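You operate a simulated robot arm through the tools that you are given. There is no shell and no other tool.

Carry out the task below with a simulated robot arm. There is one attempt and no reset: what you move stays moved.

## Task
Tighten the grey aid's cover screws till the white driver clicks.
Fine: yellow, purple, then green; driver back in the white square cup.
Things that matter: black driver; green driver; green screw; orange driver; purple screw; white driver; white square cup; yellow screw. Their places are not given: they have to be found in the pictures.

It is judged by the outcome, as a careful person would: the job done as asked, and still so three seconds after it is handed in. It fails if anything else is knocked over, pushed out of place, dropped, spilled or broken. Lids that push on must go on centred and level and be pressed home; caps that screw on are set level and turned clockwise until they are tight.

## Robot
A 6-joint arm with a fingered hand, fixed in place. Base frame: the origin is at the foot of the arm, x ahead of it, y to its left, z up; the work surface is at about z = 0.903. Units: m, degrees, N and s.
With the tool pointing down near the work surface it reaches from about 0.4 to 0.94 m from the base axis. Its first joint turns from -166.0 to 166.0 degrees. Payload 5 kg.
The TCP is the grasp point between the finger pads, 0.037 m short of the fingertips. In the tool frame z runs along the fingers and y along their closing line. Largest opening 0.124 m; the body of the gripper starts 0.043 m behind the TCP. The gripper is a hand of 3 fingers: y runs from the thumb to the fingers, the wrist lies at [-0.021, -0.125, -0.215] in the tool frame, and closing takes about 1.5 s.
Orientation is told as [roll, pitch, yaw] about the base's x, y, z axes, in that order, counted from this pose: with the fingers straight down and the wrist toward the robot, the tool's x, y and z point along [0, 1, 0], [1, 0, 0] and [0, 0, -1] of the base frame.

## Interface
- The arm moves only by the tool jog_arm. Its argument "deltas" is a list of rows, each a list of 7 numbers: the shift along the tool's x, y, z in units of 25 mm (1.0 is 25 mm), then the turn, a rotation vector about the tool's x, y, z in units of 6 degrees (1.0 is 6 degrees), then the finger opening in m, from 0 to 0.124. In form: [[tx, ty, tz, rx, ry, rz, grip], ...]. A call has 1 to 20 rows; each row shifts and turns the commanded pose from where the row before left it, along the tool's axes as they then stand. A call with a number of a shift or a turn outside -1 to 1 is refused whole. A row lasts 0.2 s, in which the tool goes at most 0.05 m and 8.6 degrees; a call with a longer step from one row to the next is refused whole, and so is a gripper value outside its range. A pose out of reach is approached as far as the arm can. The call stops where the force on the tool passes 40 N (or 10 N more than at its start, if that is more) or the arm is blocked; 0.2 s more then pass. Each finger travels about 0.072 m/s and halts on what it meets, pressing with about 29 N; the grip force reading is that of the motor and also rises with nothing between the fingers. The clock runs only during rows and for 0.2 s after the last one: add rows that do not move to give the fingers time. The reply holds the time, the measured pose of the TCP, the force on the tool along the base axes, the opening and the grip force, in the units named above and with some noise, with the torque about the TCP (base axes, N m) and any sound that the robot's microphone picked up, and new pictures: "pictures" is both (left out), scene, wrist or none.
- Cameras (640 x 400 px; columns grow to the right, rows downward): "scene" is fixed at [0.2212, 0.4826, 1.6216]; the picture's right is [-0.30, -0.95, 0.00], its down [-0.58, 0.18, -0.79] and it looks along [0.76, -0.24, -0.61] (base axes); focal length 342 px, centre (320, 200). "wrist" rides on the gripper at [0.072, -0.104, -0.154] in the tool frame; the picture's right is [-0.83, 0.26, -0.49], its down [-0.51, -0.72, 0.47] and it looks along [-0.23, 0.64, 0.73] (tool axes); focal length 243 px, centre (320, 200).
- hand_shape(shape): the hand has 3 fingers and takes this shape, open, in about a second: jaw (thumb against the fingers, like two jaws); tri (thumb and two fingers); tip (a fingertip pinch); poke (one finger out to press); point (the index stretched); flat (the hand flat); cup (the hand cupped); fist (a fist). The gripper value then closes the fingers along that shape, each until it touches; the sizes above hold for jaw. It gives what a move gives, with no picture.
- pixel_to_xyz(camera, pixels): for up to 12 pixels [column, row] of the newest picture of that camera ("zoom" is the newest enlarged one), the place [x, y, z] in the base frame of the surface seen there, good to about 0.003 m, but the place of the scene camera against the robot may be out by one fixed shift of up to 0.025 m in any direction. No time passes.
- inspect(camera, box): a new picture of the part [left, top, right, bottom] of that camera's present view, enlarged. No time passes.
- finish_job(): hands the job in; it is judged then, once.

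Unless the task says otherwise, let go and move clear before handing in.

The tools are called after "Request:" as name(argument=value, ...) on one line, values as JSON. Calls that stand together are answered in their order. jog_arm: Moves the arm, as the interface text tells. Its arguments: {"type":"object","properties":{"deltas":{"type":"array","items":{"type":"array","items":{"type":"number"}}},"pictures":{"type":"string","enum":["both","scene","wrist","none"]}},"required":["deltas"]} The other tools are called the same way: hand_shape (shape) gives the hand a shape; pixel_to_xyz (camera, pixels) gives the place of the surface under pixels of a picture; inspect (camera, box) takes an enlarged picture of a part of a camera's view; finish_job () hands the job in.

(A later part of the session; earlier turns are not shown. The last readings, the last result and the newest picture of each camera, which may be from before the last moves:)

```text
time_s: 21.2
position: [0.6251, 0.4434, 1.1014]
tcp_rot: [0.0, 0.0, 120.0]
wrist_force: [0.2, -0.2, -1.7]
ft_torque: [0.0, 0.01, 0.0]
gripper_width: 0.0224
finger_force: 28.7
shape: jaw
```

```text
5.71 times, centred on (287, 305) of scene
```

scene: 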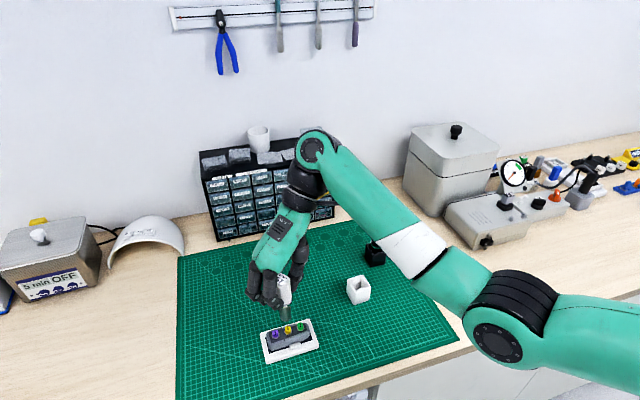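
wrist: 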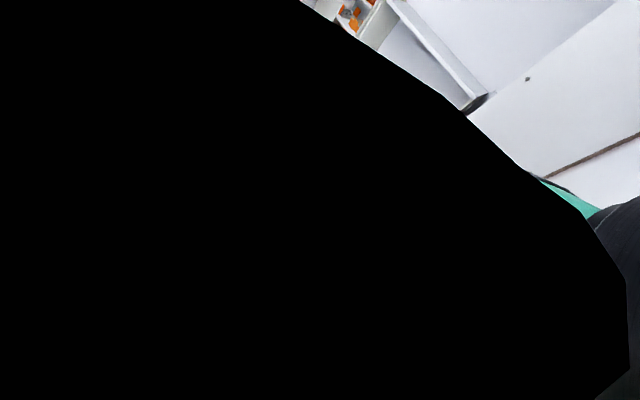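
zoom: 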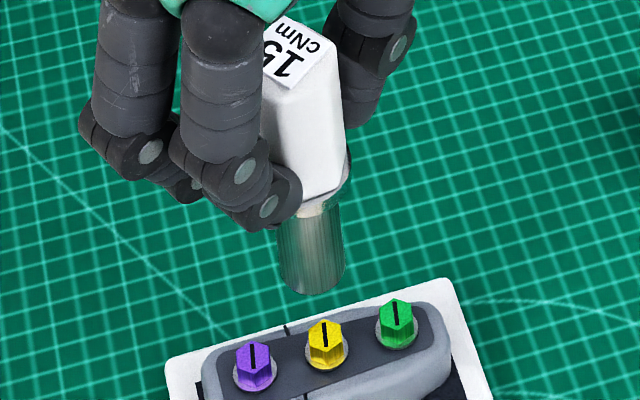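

Very clear: each head is a hex with its slot running corner to corner, roughly along base x. The driver handle's corners point along ±y at yaw 0, so if socket and handle are aligned, yaw 90 should match the heads. I'll turn back to yaw 90 and descend to just above the head.

Request:
jog_arm(deltas=[[0, 0, 0, 0, 0, 1, 0.01], [0, 0, 0, 0, 0, 1, 0.01], [0, 0, 0, 0, 0, 1, 0.01], [0, 0, 0, 0, 0, 1, 0.01], [0, 0, 0, 0, 0, 1, 0.01], [0, 0, 0.4, 0, 0, 0, 0.01], [0, 0, 0.4, 0, 0, 0, 0.01], [0, 0, 0.4, 0, 0, 0, 0.01], [0, 0, 0, 0, 0, 0, 0.01]], pictures="both")

Request:
inspect(camera="scene", box=[255, 280, 319, 350])

Request:
inspect(camera="wrist", box=[220, 220, 340, 330])

```text
time_s: 23.2
position: [0.6249, 0.4431, 1.0721]
tcp_rot: [-0.1, -0.1, 90.0]
wrist_force: [0.3, 0.1, -0.1]
ft_torque: [-0.01, -0.04, -0.03]
gripper_width: 0.0225
finger_force: 29.0
shape: jaw
```

scene: 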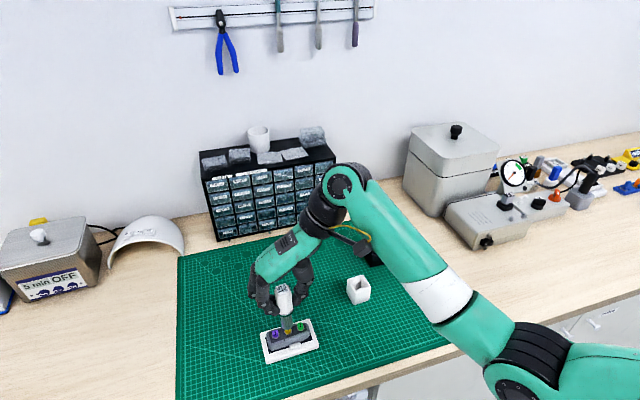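
wrist: 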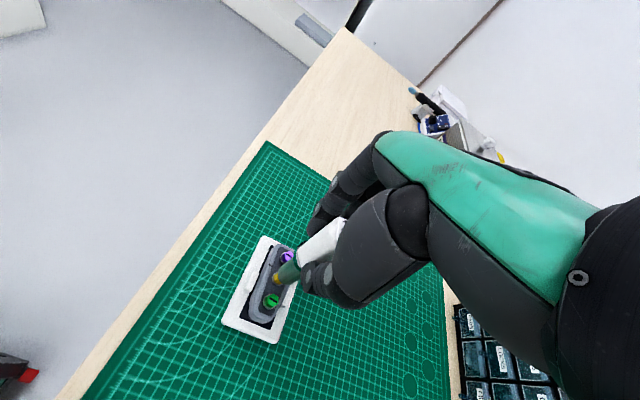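

```text
5.71 times, centred on (287, 315) of scene
```

zoom: 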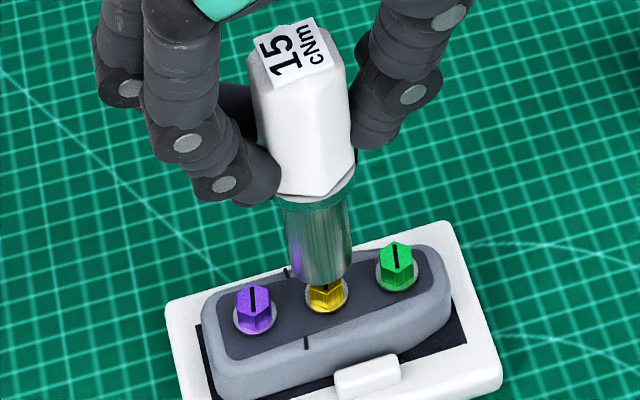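

```text
3.64 times, centred on (280, 275) of wrist
```

zoom: 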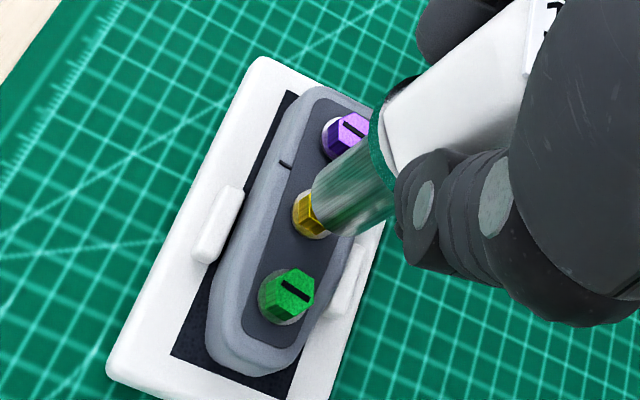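

The barrel is just above the yellow head, aligned within about 1 mm in both views. I'll descend gently in small steps while watching the force.

Request:
jog_arm(deltas=[[0, 0, 0.1, 0, 0, 0, 0.01], [0, 0, 0.1, 0, 0, 0, 0.01], [0, 0, 0.1, 0, 0, 0, 0.01], [0, 0, 0.1, 0, 0, 0, 0.01], [0, 0, 0, 0, 0, 0, 0.01]], pictures="none")

Request:
jog_arm(deltas=[[0, 0, 0.08, 0, 0, 0, 0.01], [0, 0, 0, 0, 0, 0, 0.01]], pictures="none")

Request:
jog_arm(deltas=[[0, 0, 0.08, 0, 0, 0, 0.01], [0, 0, 0, 0, 0, 0, 0.01]], pictures="scene")

```text
time_s: 24.4
position: [0.6237, 0.442, 1.0617]
tcp_rot: [0.0, 0.0, 90.1]
wrist_force: [-0.8, 0.4, -1.0]
ft_torque: [-0.02, 0.0, -0.01]
gripper_width: 0.0225
finger_force: 28.7
shape: jaw
```

```text
time_s: 25.0
position: [0.6244, 0.4418, 1.0596]
tcp_rot: [0.0, 0.0, 90.1]
wrist_force: [-0.6, -0.3, 0.3]
ft_torque: [0.01, -0.02, 0.02]
gripper_width: 0.0226
finger_force: 28.8
shape: jaw
```

```text
time_s: 25.6
position: [0.6246, 0.4421, 1.0575]
tcp_rot: [0.0, 0.0, 89.9]
wrist_force: [0.4, 0.1, -0.9]
ft_torque: [-0.01, -0.01, 0.0]
gripper_width: 0.0223
finger_force: 29.1
shape: jaw
```

scene: 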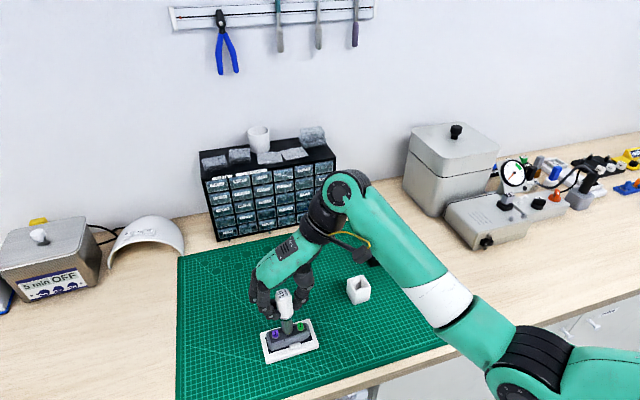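

TCP is at z 1.0575 with no contact force yet, so the socket seems to be going over the head. Let me look before continuing.

Request:
inspect(camera="scene", box=[265, 305, 313, 350])

Request:
inspect(camera="wrist", box=[240, 230, 320, 330])

```text
8.89 times, centred on (289, 328) of scene
```

zoom: 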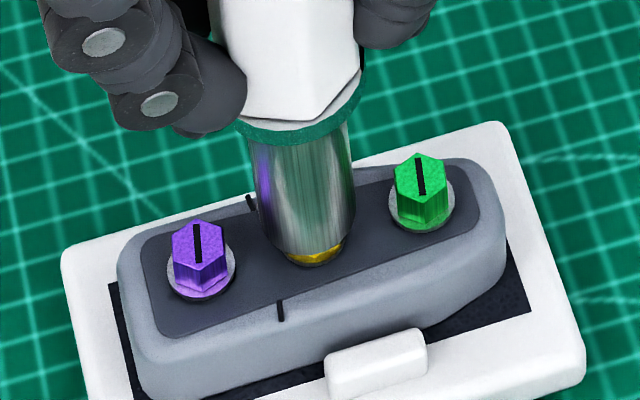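

```text
4.00 times, centred on (280, 280) of wrist
```

zoom: 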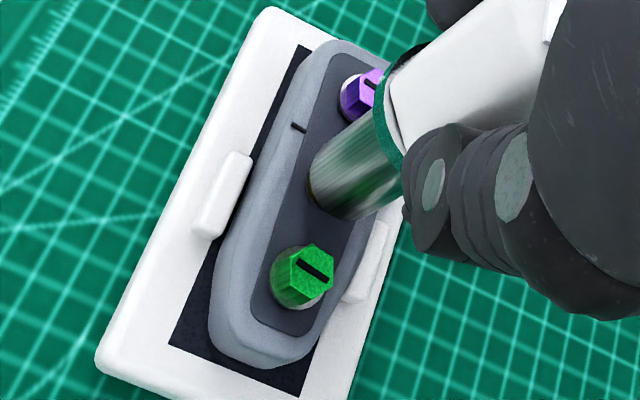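

The socket is going over the head, with the yellow showing about 1 mm to the right (−y) of the barrel axis. I'll nudge 0.8 mm toward −y (tool −y here) and keep lowering gently until contact.

Request:
jog_arm(deltas=[[0, -0.032, 0.06, 0, 0, 0, 0.01], [0, 0, 0.06, 0, 0, 0, 0.01], [0, 0, 0, 0, 0, 0, 0.01]], pictures="none")

Request:
jog_arm(deltas=[[0, 0, 0.06, 0, 0, 0, 0.01], [0, 0, 0, 0, 0, 0, 0.01]], pictures="none")

Request:
jog_arm(deltas=[[0, 0, 0.06, 0, 0, 0, 0.01], [0, 0, 0, 0, 0, 0, 0.01]], pictures="scene")

Request:
inspect(camera="scene", box=[265, 305, 313, 350])

```text
time_s: 26.4
position: [0.6235, 0.4418, 1.0554]
tcp_rot: [-0.1, -0.1, 90.0]
wrist_force: [0.7, 0.8, -0.7]
ft_torque: [0.02, -0.01, 0.04]
gripper_width: 0.0225
finger_force: 28.9
shape: jaw
```

```text
time_s: 27.0
position: [0.6243, 0.4416, 1.0545]
tcp_rot: [-0.1, 0.0, 90.0]
wrist_force: [0.2, 0.5, -0.2]
ft_torque: [-0.03, 0.01, -0.01]
gripper_width: 0.0225
finger_force: 28.7
shape: jaw
```

```text
time_s: 27.6
position: [0.6244, 0.4413, 1.0513]
tcp_rot: [-0.1, 0.1, 90.0]
wrist_force: [-0.5, -0.6, -2.0]
ft_torque: [-0.01, 0.01, 0.0]
gripper_width: 0.0227
finger_force: 29.1
shape: jaw
```

scene: 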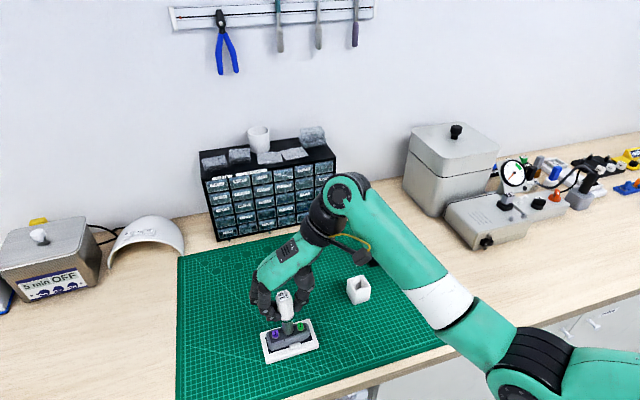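

```text
8.89 times, centred on (289, 328) of scene
```

zoom: 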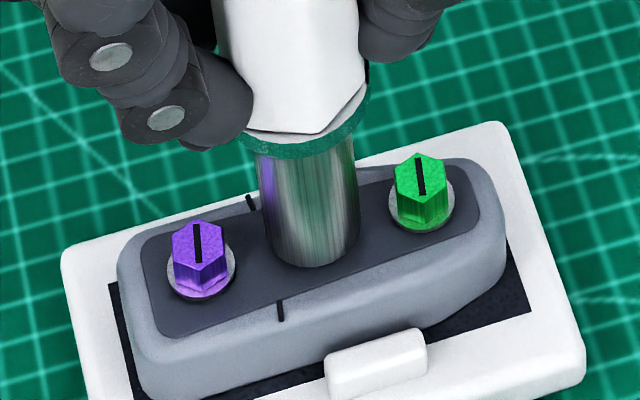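

The socket now covers the yellow head fully, near washer level, with little force. I'll start turning clockwise (+rz) in a small first step and watch torque and sound.

Request:
jog_arm(deltas=[[0, 0, 0.03, 0, 0, 0.5, 0.01], [0, 0, 0, 0, 0, 0.5, 0.01], [0, 0, 0, 0, 0, 0.5, 0.01], [0, 0, 0, 0, 0, 0.5, 0.01], [0, 0, 0, 0, 0, 0, 0.01]], pictures="none")

```text
time_s: 28.8
position: [0.6248, 0.4431, 1.0507]
tcp_rot: [0.0, 0.0, 78.0]
wrist_force: [0.0, 0.3, -0.5]
ft_torque: [0.01, 0.0, 0.02]
gripper_width: 0.0226
finger_force: 28.7
shape: jaw
```

No torque or sound after 12°. Continuing clockwise in moderate steps.

Request:
jog_arm(deltas=[[0, 0, 0, 0, 0, 0.75, 0.01], [0, 0, 0, 0, 0, 0.75, 0.01], [0, 0, 0, 0, 0, 0.75, 0.01], [0, 0, 0, 0, 0, 0.75, 0.01], [0, 0, 0, 0, 0, 0.75, 0.01], [0, 0, 0, 0, 0, 0.75, 0.01], [0, 0, 0, 0, 0, 0, 0.01]], pictures="both")

Request:
inspect(camera="scene", box=[255, 280, 319, 350])

```text
time_s: 30.4
position: [0.6234, 0.4422, 1.0515]
tcp_rot: [0.0, 0.1, 51.0]
wrist_force: [-0.4, 0.3, -1.0]
ft_torque: [0.01, 0.01, -0.01]
gripper_width: 0.0227
finger_force: 29.1
shape: jaw
```

scene: 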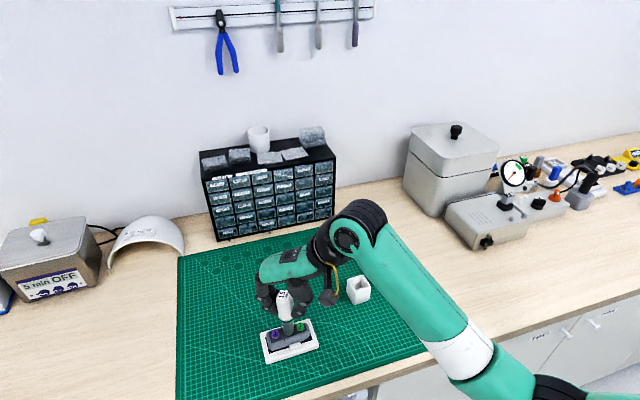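
wrist: 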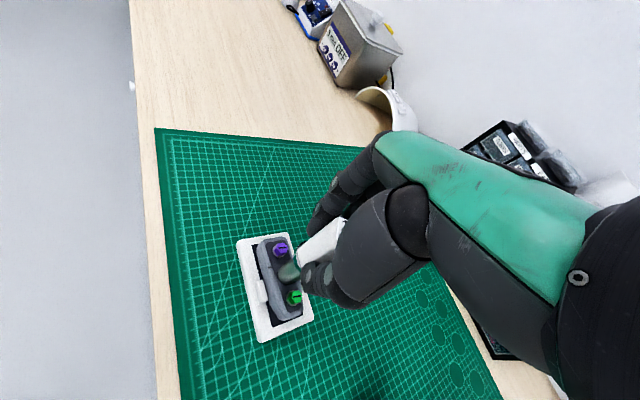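

```text
5.71 times, centred on (287, 315) of scene
```

zoom: 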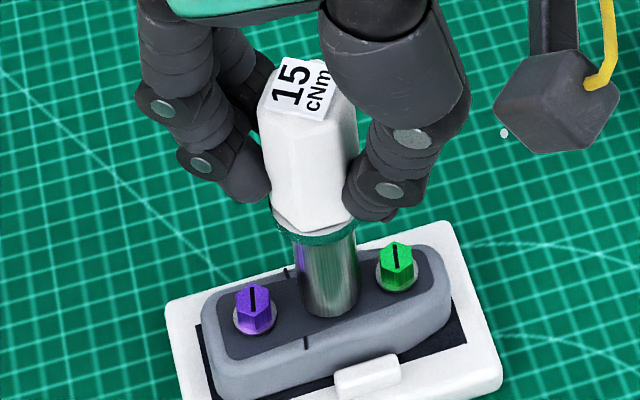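

There's no torque yet, and I can't tell whether the head is turning. I'll lower in 1 mm steps to see whether the socket seats with a light contact force.

Request:
jog_arm(deltas=[[0, 0, 0.04, 0, 0, 0, 0.01], [0, 0, 0, 0, 0, 0, 0.01]], pictures="none")

Request:
jog_arm(deltas=[[0, 0, 0.04, 0, 0, 0, 0.01], [0, 0, 0, 0, 0, 0, 0.01]], pictures="none")

```text
time_s: 31.0
position: [0.6235, 0.4414, 1.0505]
tcp_rot: [0.1, 0.0, 51.0]
wrist_force: [-0.3, 0.1, 0.3]
ft_torque: [-0.02, -0.01, -0.01]
gripper_width: 0.0226
finger_force: 29.0
shape: jaw
```

```text
time_s: 31.6
position: [0.6229, 0.4414, 1.05]
tcp_rot: [0.0, 0.1, 50.8]
wrist_force: [-1.0, -0.8, 2.7]
ft_torque: [-0.02, 0.05, 0.02]
gripper_width: 0.0222
finger_force: 28.7
shape: jaw
```

A light upward force of 2.7 N shows the socket is now touching. Turning clockwise again and watching torque.

Request:
jog_arm(deltas=[[0, 0, 0, 0, 0, 0.5, 0.01], [0, 0, 0, 0, 0, 0.5, 0.01], [0, 0, 0, 0, 0, 0.5, 0.01], [0, 0, 0, 0, 0, 0.5, 0.01], [0, 0, 0, 0, 0, 0.5, 0.01], [0, 0, 0, 0, 0, 0, 0.01]], pictures="none")

```text
time_s: 33.0
position: [0.6234, 0.4423, 1.0496]
tcp_rot: [0.0, 0.0, 36.0]
wrist_force: [0.7, 0.5, 1.7]
ft_torque: [0.03, 0.01, 0.04]
gripper_width: 0.0222
finger_force: 29.2
shape: jaw
```

Torque about z reads +0.04, which could be the start of a reaction. Continuing clockwise.

Request:
jog_arm(deltas=[[0, 0, 0, 0, 0, 0.5, 0.01], [0, 0, 0, 0, 0, 0.5, 0.01], [0, 0, 0, 0, 0, 0.5, 0.01], [0, 0, 0, 0, 0, 0.5, 0.01], [0, 0, 0, 0, 0, 0.5, 0.01], [0, 0, 0, 0, 0, 0.5, 0.01], [0, 0, 0, 0, 0, 0, 0.01]], pictures="none")

```text
time_s: 34.6
position: [0.6248, 0.4417, 1.0498]
tcp_rot: [0.0, 0.0, 18.0]
wrist_force: [-0.7, 0.8, -0.1]
ft_torque: [0.0, -0.04, 0.0]
gripper_width: 0.0223
finger_force: 28.8
shape: jaw
```

The axial force fell back to zero, so the screw may be moving down. I'll add a slight downward follow while turning.

Request:
jog_arm(deltas=[[0, 0, 0.03, 0, 0, 0.5, 0.01], [0, 0, 0, 0, 0, 0.5, 0.01], [0, 0, 0.02, 0, 0, 0.5, 0.01], [0, 0, 0, 0, 0, 0.5, 0.01], [0, 0, 0, 0, 0, 0.5, 0.01], [0, 0, 0, 0, 0, 0.5, 0.01], [0, 0, 0, 0, 0, 0, 0.01]], pictures="both")

Request:
inspect(camera="scene", box=[255, 280, 319, 350])

Request:
inspect(camera="wrist", box=[240, 230, 320, 330])

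```text
time_s: 36.2
position: [0.6241, 0.4413, 1.0486]
tcp_rot: [-0.1, -0.2, 0.1]
wrist_force: [0.4, 1.0, 10.7]
ft_torque: [0.06, -0.09, 0.01]
gripper_width: 0.023
finger_force: 28.9
shape: jaw
```

scene: 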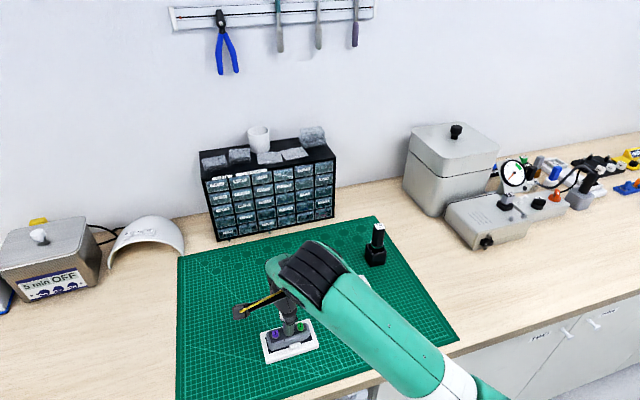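
wrist: 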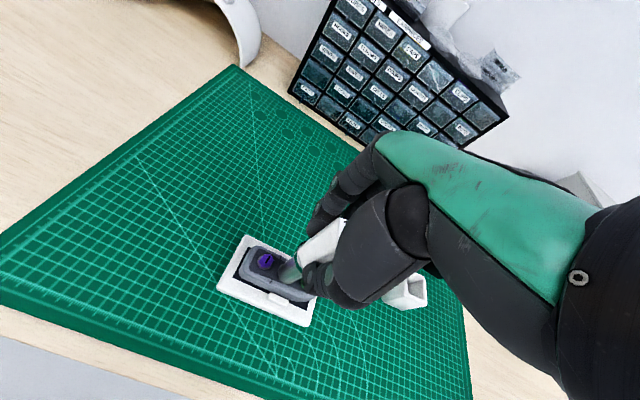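

```text
5.71 times, centred on (287, 315) of scene
```

zoom: 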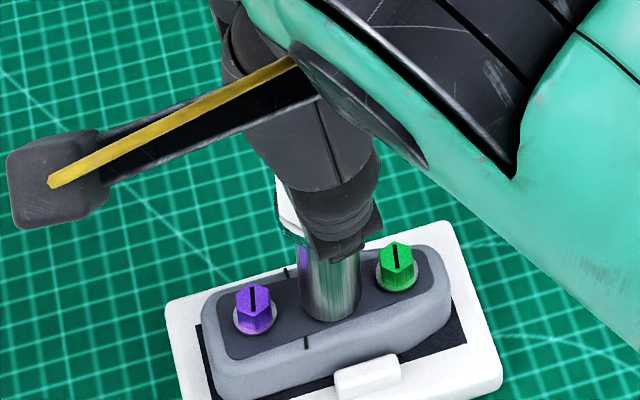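

```text
4.00 times, centred on (280, 280) of wrist
```

zoom: 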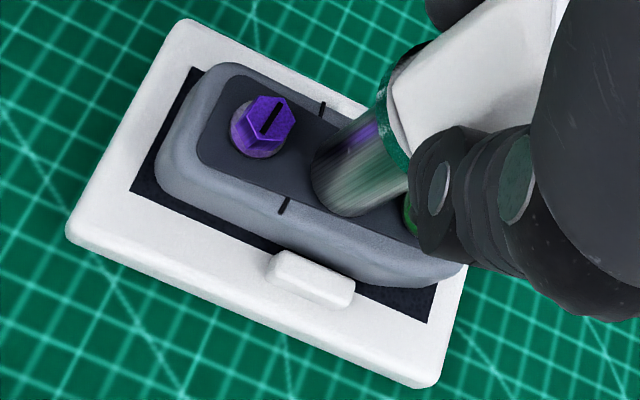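

Axial force is 10.7 N with still no torque about z. I'll ease off slightly and continue clockwise.

Request:
jog_arm(deltas=[[0, 0, -0.025, 0, 0, 0.5, 0.01], [0, 0, 0, 0, 0, 0.5, 0.01], [0, 0, 0, 0, 0, 0.5, 0.01], [0, 0, 0, 0, 0, 0.5, 0.01], [0, 0, 0, 0, 0, 0.5, 0.01], [0, 0, 0, 0, 0, 0.5, 0.01], [0, 0, 0, 0, 0, 0, 0.01]], pictures="none")

Request:
jog_arm(deltas=[[0, 0, 0, 0, 0, 0.5, 0.01], [0, 0, 0, 0, 0, 0.5, 0.01], [0, 0, 0, 0, 0, 0.5, 0.01], [0, 0, 0, 0, 0, 0.5, 0.01], [0, 0, 0, 0, 0, 0.5, 0.01], [0, 0, 0, 0, 0, 0.5, 0.01], [0, 0, 0, 0, 0, 0, 0.01]], pictures="none")

```text
time_s: 37.8
position: [0.6233, 0.4411, 1.0482]
tcp_rot: [0.0, 0.0, -18.0]
wrist_force: [1.2, 0.6, 7.5]
ft_torque: [0.08, -0.19, 0.17]
gripper_width: 0.0224
finger_force: 28.9
shape: jaw
```

```text
time_s: 39.4
position: [0.6232, 0.4422, 1.0486]
tcp_rot: [0.1, 0.0, -36.0]
wrist_force: [0.7, 1.3, 6.4]
ft_torque: [-0.01, -0.09, 0.11]
gripper_width: 0.0226
finger_force: 29.2
shape: jaw
```

Torque about z has risen to 0.11–0.17 N·m, so the screw is resisting. I'll continue in small steps and listen for the click.

Request:
jog_arm(deltas=[[0, 0, 0, 0, 0, 0.5, 0.01], [0, 0, 0, 0, 0, 0.5, 0.01], [0, 0, 0, 0, 0, 0.5, 0.01], [0, 0, 0, 0, 0, 0, 0.01]], pictures="both")

Request:
inspect(camera="scene", box=[255, 280, 319, 350])

Request:
inspect(camera="wrist", box=[240, 230, 320, 330])

```text
time_s: 40.4
position: [0.6246, 0.4419, 1.0489]
tcp_rot: [0.0, 0.1, -45.0]
wrist_force: [1.3, 0.7, 6.9]
ft_torque: [0.01, -0.14, 0.17]
gripper_width: 0.0225
finger_force: 29.0
shape: jaw
```

scene: 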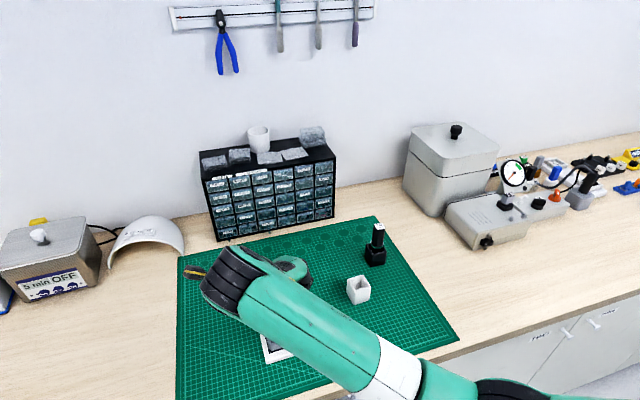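
wrist: 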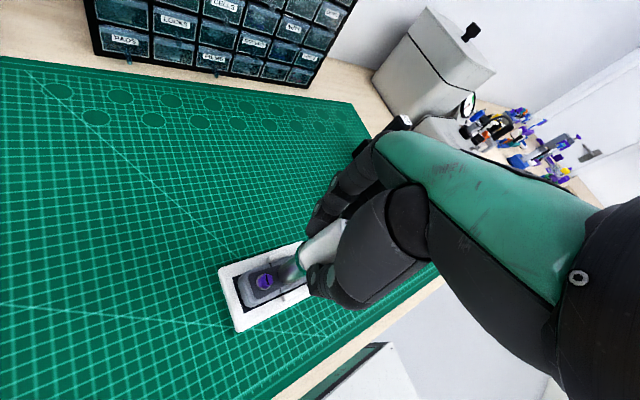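

```text
5.71 times, centred on (287, 315) of scene
```

zoom: 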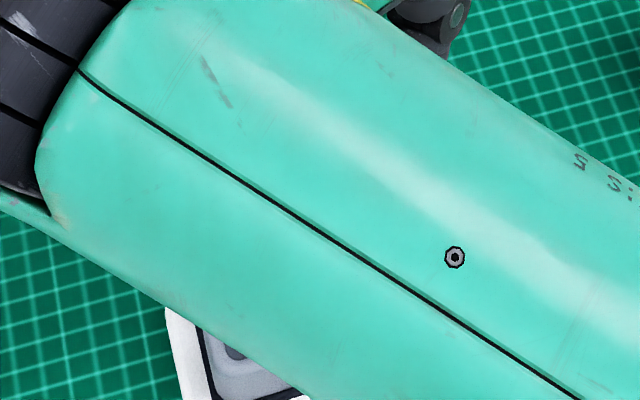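

```text
4.00 times, centred on (280, 280) of wrist
```

zoom: 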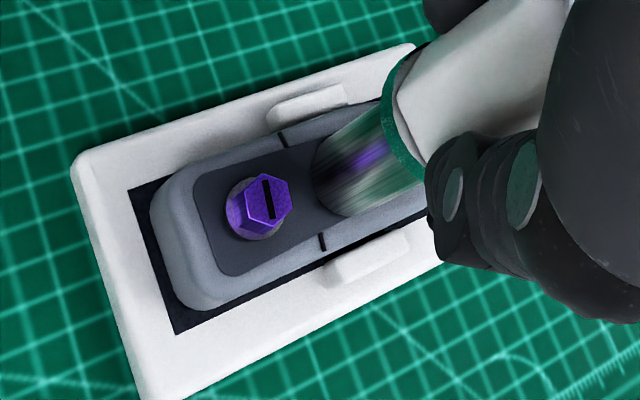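

Torque is 0.17 N·m, right around the 15 cNm setting, but no click reported yet. One more small clockwise step.

Request:
jog_arm(deltas=[[0, 0, 0, 0, 0, 0.5, 0.01], [0, 0, 0, 0, 0, 0.5, 0.01], [0, 0, 0, 0, 0, 0.5, 0.01], [0, 0, 0, 0, 0, 0, 0.01]], pictures="wrist")

Request:
inspect(camera="wrist", box=[250, 200, 350, 300])

```text
time_s: 41.4
position: [0.6246, 0.4414, 1.0498]
tcp_rot: [0.0, 0.0, -54.0]
wrist_force: [0.9, -0.2, 8.9]
ft_torque: [-0.02, -0.15, 0.08]
gripper_width: 0.0225
finger_force: 29.3
shape: jaw
```

wrist: 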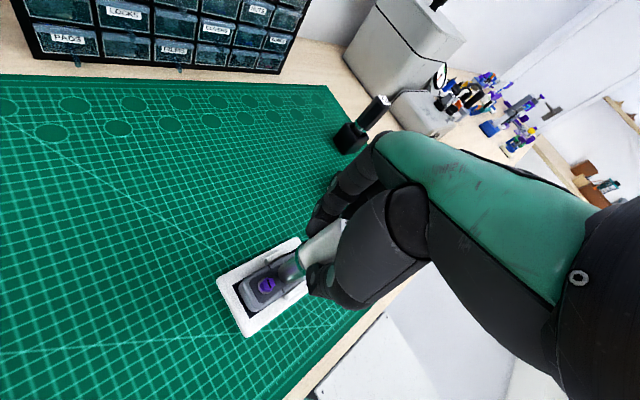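

```text
4.00 times, centred on (300, 250) of wrist
```

zoom: 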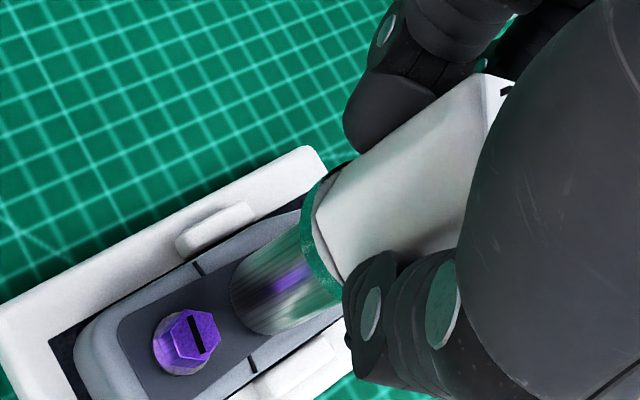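

Torque is varying between 0.08 and 0.17 with 7–9 N pressing, which could be just rubbing. I'll lift off to check whether the yellow slot has turned.

Request:
jog_arm(deltas=[[0, 0, -0.4, 0, 0, 0, 0.01], [0, 0, -0.4, 0, 0, 0, 0.01], [0, 0, -0.4, 0, 0, 0, 0.01], [0, 0, 0, 0, 0, 0, 0.01]], pictures="wrist")

Request:
inspect(camera="wrist", box=[230, 230, 330, 330])

```text
time_s: 42.4
position: [0.6316, 0.4457, 1.0716]
tcp_rot: [0.0, -0.1, -53.9]
wrist_force: [-0.5, -0.4, -0.5]
ft_torque: [0.03, 0.0, 0.0]
gripper_width: 0.0224
finger_force: 28.9
shape: jaw
out of reach, approached as far as the arm can: row 2, 3
```

wrist: 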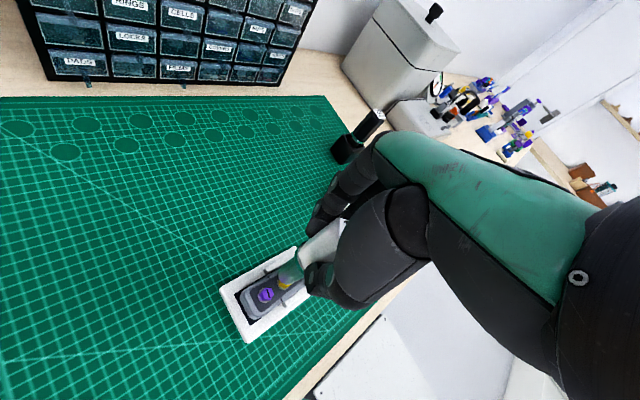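

```text
4.00 times, centred on (280, 280) of wrist
```

zoom: 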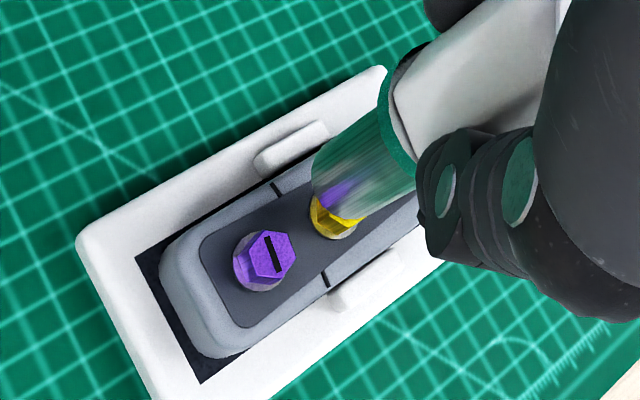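

It lifted off, though at yaw −54 the arm's height reach is limited. I'll turn back counter-clockwise and lift to see the yellow head clearly.

Request:
jog_arm(deltas=[[0, 0, 0, 0, 0, -1, 0.01], [0, 0, 0, 0, 0, -1, 0.01], [0, 0, 0, 0, 0, -1, 0.01], [0, 0, 0, 0, 0, -1, 0.01], [0, 0, 0, 0, 0, -1, 0.01], [0, 0, 0, 0, 0, -1, 0.01], [0, 0, -0.1, 0, 0, -1, 0.01], [0, 0, -0.2, 0, 0, -1, 0.01], [0, 0, -0.2, 0, 0, -1, 0.01], [0, 0, -0.2, 0, 0, -1, 0.01], [0, 0, -0.2, 0, 0, -1, 0.01], [0, 0, -0.2, 0, 0, -1, 0.01], [0, 0, -0.2, 0, 0, -1, 0.01], [0, 0, 0, 0, 0, -1, 0.01], [0, 0, 0, 0, 0, -1, 0.01], [0, 0, 0, 0, 0, -1, 0.01], [0, 0, 0, 0, 0, -1, 0.01], [0, 0, 0, 0, 0, -1, 0.01], [0, 0, 0, 0, 0, -1, 0.01], [0, 0, 0, 0, 0, 0, 0.01]], pictures="both")

Request:
inspect(camera="scene", box=[265, 318, 313, 348])

Request:
inspect(camera="wrist", box=[230, 230, 330, 330])

```text
time_s: 46.6
position: [0.6328, 0.4461, 1.1058]
tcp_rot: [0.0, 0.0, 60.1]
wrist_force: [-0.1, 0.3, -1.3]
ft_torque: [-0.01, -0.01, -0.01]
gripper_width: 0.0224
finger_force: 29.5
shape: jaw
```

scene: 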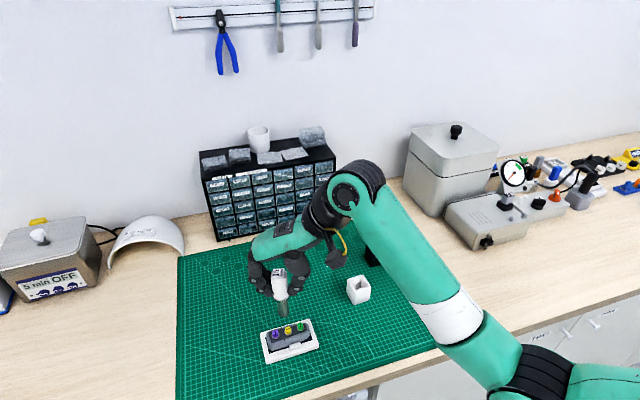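
wrist: 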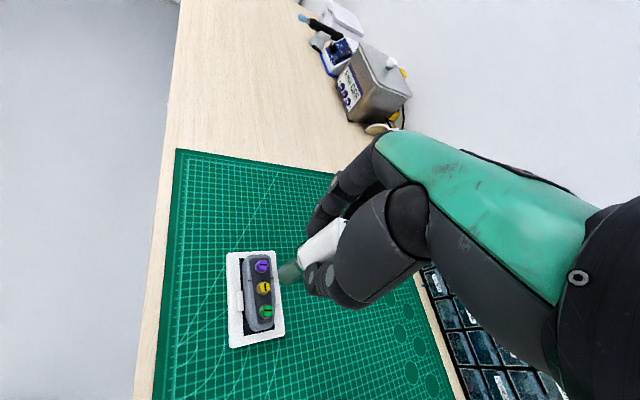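

```text
13.33 times, centred on (289, 333) of scene
```

zoom: 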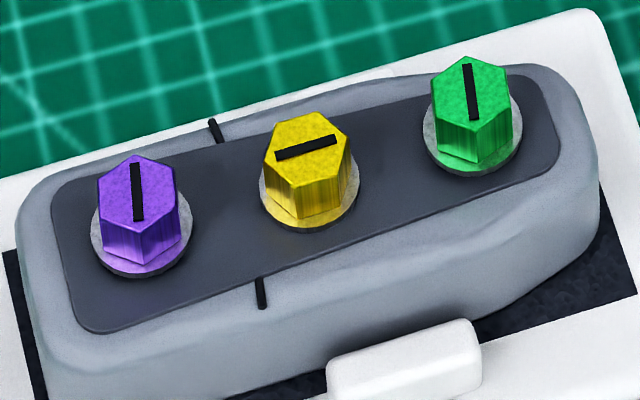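

```text
4.00 times, centred on (280, 280) of wrist
```

zoom: 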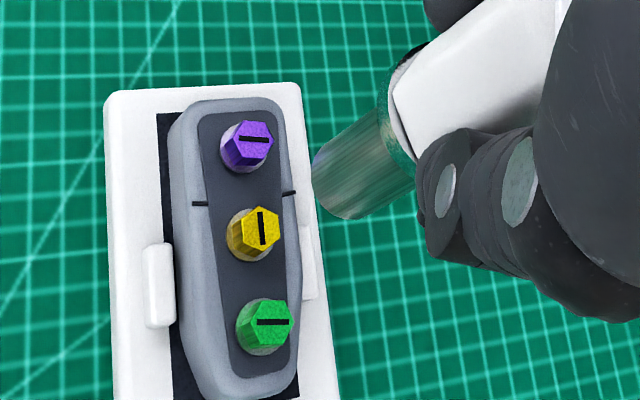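

The yellow slot has turned about 90° (it's now along the aid's long axis), so the socket drives it when pressed; it just needs more turns. I'll re-centre over yellow, turn back to yaw 120 (aligned with the hex mod 60°) and go down again.

Request:
jog_arm(deltas=[[0.223, -0.318, 0, 0, 0, 0, 0.01], [0, 0, 0, 0, 0, -1, 0.01], [0, 0, 0, 0, 0, -1, 0.01], [0, 0, 0, 0, 0, -1, 0.01], [0, 0, 0, 0, 0, -1, 0.01], [0, 0, 0, 0, 0, -1, 0.01], [0, 0, 0, 0, 0, -1, 0.01], [0, 0, 0, 0, 0, -1, 0.01], [0, 0, 0, 0, 0, -1, 0.01], [0, 0, 0, 0, 0, -1, 0.01], [0, 0, 0, 0, 0, -1, 0.01], [0, 0, 0.4, 0, 0, 0, 0.01], [0, 0, 0.4, 0, 0, 0, 0.01], [0, 0, 0.4, 0, 0, 0, 0.01], [0, 0, 0.16, 0, 0, 0, 0.01], [0, 0, 0, 0, 0, 0, 0.01]], pictures="both")

Request:
inspect(camera="scene", box=[255, 290, 319, 350])

```text
time_s: 50.0
position: [0.6232, 0.4436, 1.0708]
tcp_rot: [0.0, 0.0, 119.9]
wrist_force: [0.3, 0.4, -1.1]
ft_torque: [0.04, 0.0, -0.01]
gripper_width: 0.0222
finger_force: 28.8
shape: jaw
```

scene: 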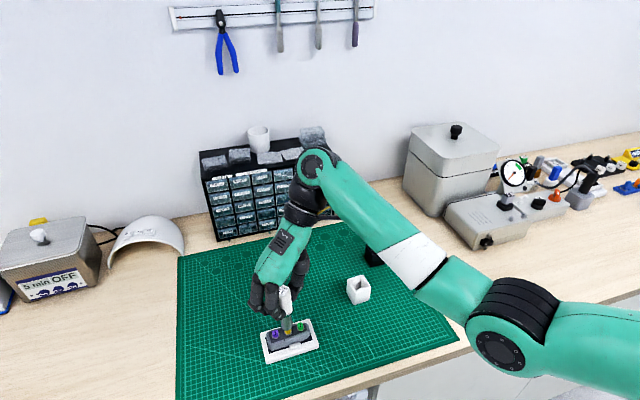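
wrist: 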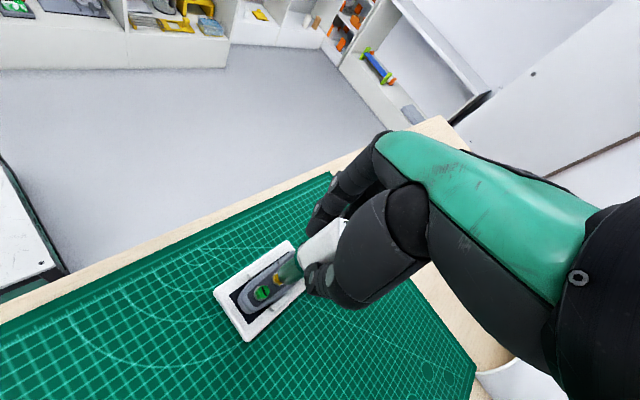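

```text
6.67 times, centred on (287, 320) of scene
```

zoom: 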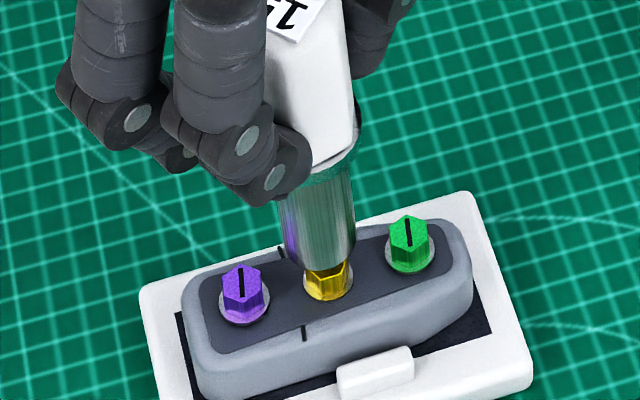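

The barrel is nearly over the yellow head, with the head about 1 mm toward −y. I'll nudge and lower to seat the socket.

Request:
jog_arm(deltas=[[0.022, -0.038, 0.2, 0, 0, 0, 0.01], [0, 0, 0.2, 0, 0, 0, 0.01], [0, 0, 0.2, 0, 0, 0, 0.01], [0, 0, 0.1, 0, 0, 0, 0.01], [0, 0, 0, 0, 0, 0, 0.01]], pictures="none")

Request:
jog_arm(deltas=[[0, 0, 0.06, 0, 0, 0, 0.01], [0, 0, 0, 0, 0, 0, 0.01]], pictures="none")

Request:
jog_arm(deltas=[[0, 0, 0.04, 0, 0, 0, 0.01], [0, 0, 0, 0, 0, 0, 0.01]], pictures="none")

```text
time_s: 51.2
position: [0.6241, 0.4403, 1.054]
tcp_rot: [-0.1, 0.1, 119.9]
wrist_force: [0.7, 0.2, -0.6]
ft_torque: [0.02, 0.02, -0.02]
gripper_width: 0.0223
finger_force: 28.9
shape: jaw
```

```text
time_s: 51.8
position: [0.6228, 0.4414, 1.0535]
tcp_rot: [0.0, 0.0, 119.9]
wrist_force: [-0.4, 0.4, -1.0]
ft_torque: [0.02, 0.03, -0.02]
gripper_width: 0.0221
finger_force: 28.6
shape: jaw
```

```text
time_s: 52.4
position: [0.6221, 0.4407, 1.0517]
tcp_rot: [0.0, 0.0, 120.1]
wrist_force: [0.1, 0.2, -0.6]
ft_torque: [-0.03, 0.01, -0.02]
gripper_width: 0.0222
finger_force: 29.6
shape: jaw
```

Still free at z 1.0517. Lowering in 1 mm steps until light contact.

Request:
jog_arm(deltas=[[0, 0, 0.04, 0, 0, 0, 0.01], [0, 0, 0, 0, 0, 0, 0.01]], pictures="none")

Request:
jog_arm(deltas=[[0, 0, 0.04, 0, 0, 0, 0.01], [0, 0, 0, 0, 0, 0, 0.01]], pictures="scene")

Request:
inspect(camera="scene", box=[255, 290, 319, 350])

```text
time_s: 53.0
position: [0.6238, 0.4423, 1.05]
tcp_rot: [0.0, 0.0, 119.9]
wrist_force: [0.9, 0.6, -1.2]
ft_torque: [0.03, 0.02, -0.03]
gripper_width: 0.0224
finger_force: 28.9
shape: jaw
```

```text
time_s: 53.6
position: [0.6229, 0.4412, 1.0486]
tcp_rot: [0.0, 0.0, 120.0]
wrist_force: [-0.5, -0.5, 3.2]
ft_torque: [0.01, 0.02, 0.0]
gripper_width: 0.0224
finger_force: 29.1
shape: jaw
```

scene: 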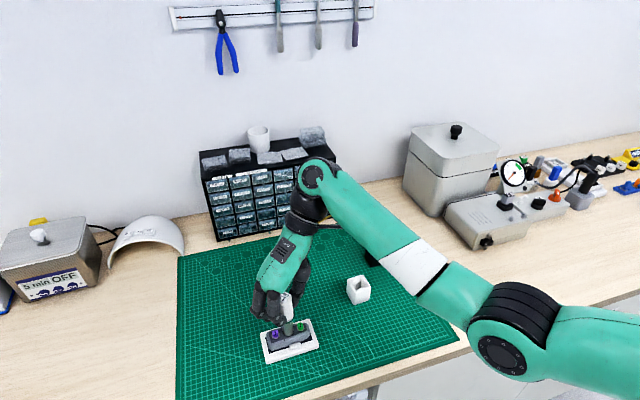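

```text
6.67 times, centred on (287, 320) of scene
```

zoom: 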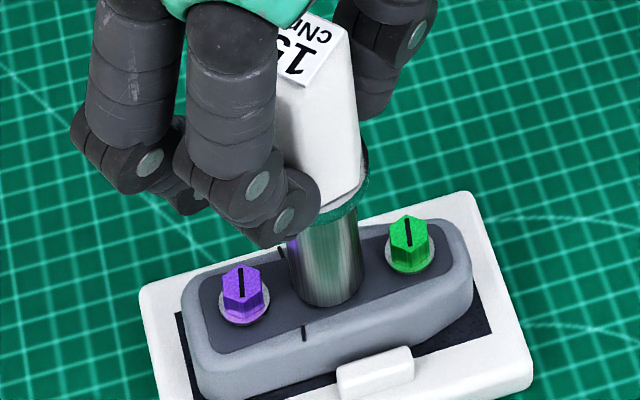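

Contact of 3.2 N at z 1.0486. I'll press a touch more and turn clockwise 36°.

Request:
jog_arm(deltas=[[0, 0, 0.02, 0, 0, 0.5, 0.01], [0, 0, 0, 0, 0, 0.5, 0.01], [0, 0, 0, 0, 0, 0.5, 0.01], [0, 0, 0, 0, 0, 0.5, 0.01], [0, 0, 0, 0, 0, 0.5, 0.01], [0, 0, 0, 0, 0, 0.5, 0.01], [0, 0, 0, 0, 0, 0, 0.01]], pictures="none")

Request:
jog_arm(deltas=[[0, 0, 0, 0, 0, 0.5, 0.01], [0, 0, 0, 0, 0, 0.5, 0.01], [0, 0, 0, 0, 0, 0.5, 0.01], [0, 0, 0, 0, 0, 0.5, 0.01], [0, 0, 0, 0, 0, 0.5, 0.01], [0, 0, 0, 0, 0, 0.5, 0.01], [0, 0, 0, 0, 0, 0, 0.01]], pictures="none")

```text
time_s: 55.2
position: [0.6247, 0.4426, 1.0502]
tcp_rot: [-0.1, 0.0, 101.9]
wrist_force: [0.4, -0.5, 5.6]
ft_torque: [0.04, 0.07, 0.14]
gripper_width: 0.0224
finger_force: 29.3
shape: jaw
```

```text
time_s: 56.8
position: [0.6232, 0.4406, 1.0492]
tcp_rot: [0.0, 0.0, 84.1]
wrist_force: [-0.3, 0.1, 4.3]
ft_torque: [0.06, 0.05, 0.1]
gripper_width: 0.0224
finger_force: 29.4
shape: jaw
```

Torque about z reads 0.10–0.14 with 4–6 N pressing, so the screw is being driven. Continuing clockwise.

Request:
jog_arm(deltas=[[0, 0, 0.01, 0, 0, 0.5, 0.01], [0, 0, 0, 0, 0, 0.5, 0.01], [0, 0, 0, 0, 0, 0.5, 0.01], [0, 0, 0, 0, 0, 0.5, 0.01], [0, 0, 0, 0, 0, 0.5, 0.01], [0, 0, 0, 0, 0, 0.5, 0.01], [0, 0, 0, 0, 0, 0, 0.01]], pictures="none")

Request:
jog_arm(deltas=[[0, 0, 0.01, 0, 0, 0.5, 0.01], [0, 0, 0, 0, 0, 0.5, 0.01], [0, 0, 0, 0, 0, 0.5, 0.01], [0, 0, 0, 0, 0, 0.5, 0.01], [0, 0, 0, 0, 0, 0.5, 0.01], [0, 0, 0, 0, 0, 0.5, 0.01], [0, 0, 0, 0, 0, 0, 0.01]], pictures="none")

```text
time_s: 58.4
position: [0.6245, 0.4405, 1.0494]
tcp_rot: [0.0, 0.0, 66.0]
wrist_force: [-1.1, 0.3, 6.1]
ft_torque: [0.05, 0.0, 0.03]
gripper_width: 0.0226
finger_force: 29.4
shape: jaw
```

```text
time_s: 60.0
position: [0.6236, 0.4403, 1.049]
tcp_rot: [0.0, 0.1, 48.0]
wrist_force: [-0.2, 0.6, 5.6]
ft_torque: [0.12, -0.06, 0.22]
gripper_width: 0.0225
finger_force: 29.5
shape: jaw
```

Torque fluctuated from 0.03 to 0.22 with no click. Let me look at the grip and socket before going on.

Request:
jog_arm(deltas=[[0, 0, 0, 0, 0, 0, 0.01]], pictures="both")

Request:
inspect(camera="scene", box=[255, 290, 319, 350])

Request:
inspect(camera="wrist", box=[230, 200, 350, 320])

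```text
time_s: 60.4
position: [0.623, 0.4402, 1.0491]
tcp_rot: [0.1, 0.1, 48.1]
wrist_force: [-0.5, 1.3, 5.7]
ft_torque: [0.15, -0.03, 0.21]
gripper_width: 0.0221
finger_force: 28.9
shape: jaw
```

scene: 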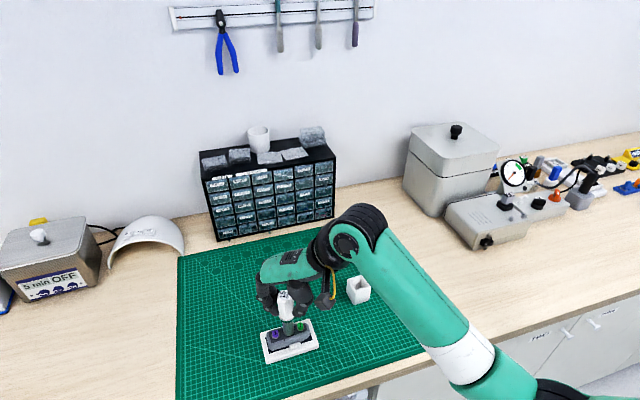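
wrist: 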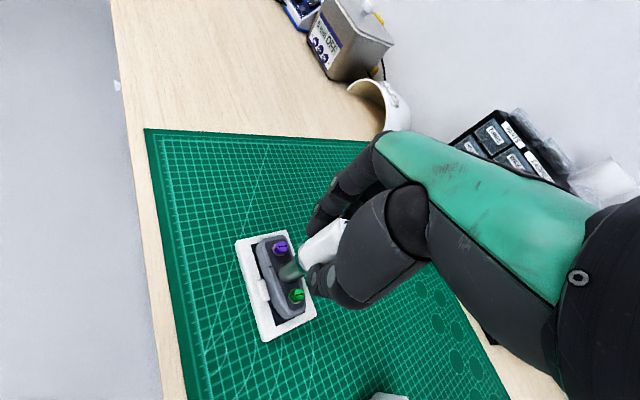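

```text
6.67 times, centred on (287, 320) of scene
```

zoom: 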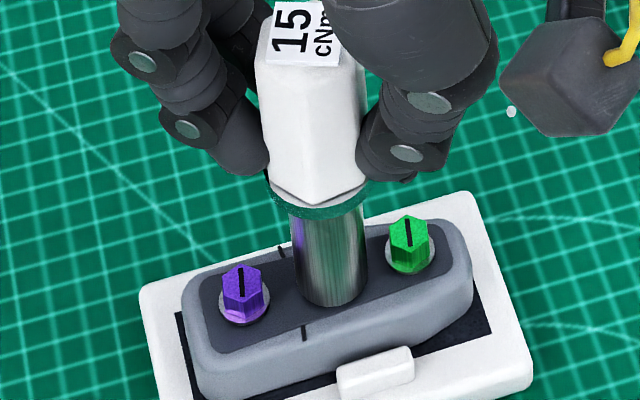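

```text
3.33 times, centred on (290, 260) of wrist
```

zoom: 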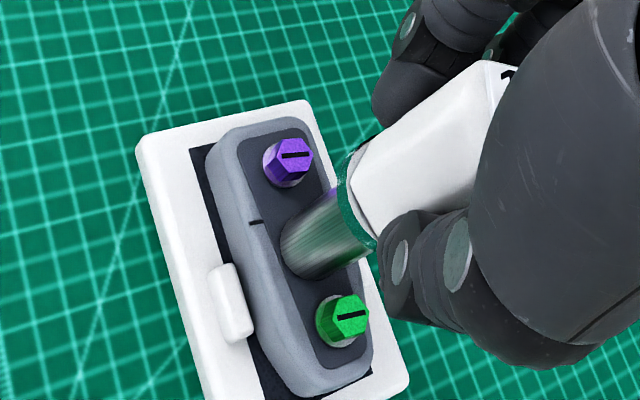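

The label shows the handle lagging the hand by roughly 15°, so torque is building (0.21 N·m). I'll continue in small clockwise steps listening for the click.

Request:
jog_arm(deltas=[[0, 0, 0, 0, 0, 0.5, 0.01], [0, 0, 0, 0, 0, 0.5, 0.01], [0, 0, 0, 0, 0, 0, 0.01]], pictures="none")

Request:
jog_arm(deltas=[[0, 0, 0, 0, 0, 0.5, 0.01], [0, 0, 0, 0, 0, 0.5, 0.01], [0, 0, 0, 0, 0, 0, 0.01]], pictures="scene")

Request:
inspect(camera="scene", box=[255, 290, 319, 350])

```text
time_s: 61.2
position: [0.6234, 0.4415, 1.0476]
tcp_rot: [0.1, 0.0, 42.0]
wrist_force: [-0.6, 1.8, 6.3]
ft_torque: [0.07, 0.01, 0.08]
gripper_width: 0.0226
finger_force: 29.1
shape: jaw
```

```text
time_s: 62.0
position: [0.6235, 0.4418, 1.0491]
tcp_rot: [0.1, 0.0, 36.0]
wrist_force: [-0.4, 0.8, 8.2]
ft_torque: [0.12, -0.05, 0.1]
gripper_width: 0.0224
finger_force: 29.1
shape: jaw
```

scene: 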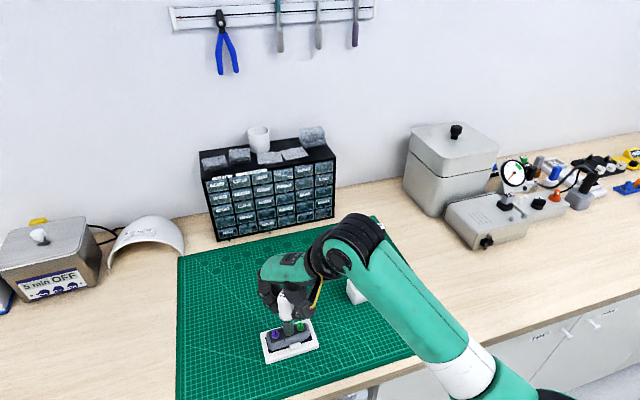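

```text
6.67 times, centred on (287, 320) of scene
```

zoom: 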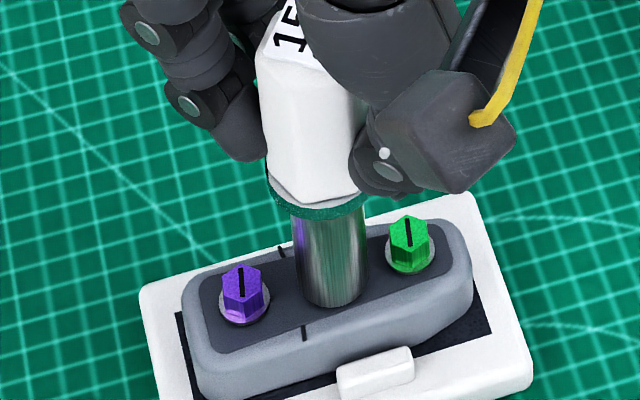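

The handle is now turning with the hand again, with torque about 0.1 N·m. Continuing clockwise.

Request:
jog_arm(deltas=[[0, 0, 0, 0, 0, 0.5, 0.01], [0, 0, 0, 0, 0, 0.5, 0.01], [0, 0, 0, 0, 0, 0.5, 0.01], [0, 0, 0, 0, 0, 0.5, 0.01], [0, 0, 0, 0, 0, 0, 0.01]], pictures="none")

Request:
jog_arm(deltas=[[0, 0, 0, 0, 0, 0.5, 0.01], [0, 0, 0, 0, 0, 0.5, 0.01], [0, 0, 0, 0, 0, 0.5, 0.01], [0, 0, 0, 0, 0, 0.5, 0.01], [0, 0, 0, 0, 0, 0, 0.01]], pictures="none")

Request:
jog_arm(deltas=[[0, 0, 0, 0, 0, 0.5, 0.01], [0, 0, 0, 0, 0, 0.5, 0.01], [0, 0, 0, 0, 0, 0.5, 0.01], [0, 0, 0, 0, 0, 0.5, 0.01], [0, 0, 0, 0, 0, 0, 0.01]], pictures="none")

```text
time_s: 63.2
position: [0.6242, 0.4414, 1.0478]
tcp_rot: [0.0, 0.0, 24.0]
wrist_force: [0.3, 1.4, 6.8]
ft_torque: [0.06, -0.04, 0.04]
gripper_width: 0.0223
finger_force: 29.4
shape: jaw
```

```text
time_s: 64.4
position: [0.6232, 0.4412, 1.0491]
tcp_rot: [0.0, 0.0, 11.9]
wrist_force: [-0.6, 1.2, 5.3]
ft_torque: [0.08, -0.07, 0.13]
gripper_width: 0.0222
finger_force: 28.9
shape: jaw
```

```text
time_s: 65.6
position: [0.6218, 0.4407, 1.0479]
tcp_rot: [0.0, 0.0, 0.0]
wrist_force: [0.1, 1.5, 4.5]
ft_torque: [0.06, -0.06, 0.09]
gripper_width: 0.0221
finger_force: 29.3
shape: jaw
```

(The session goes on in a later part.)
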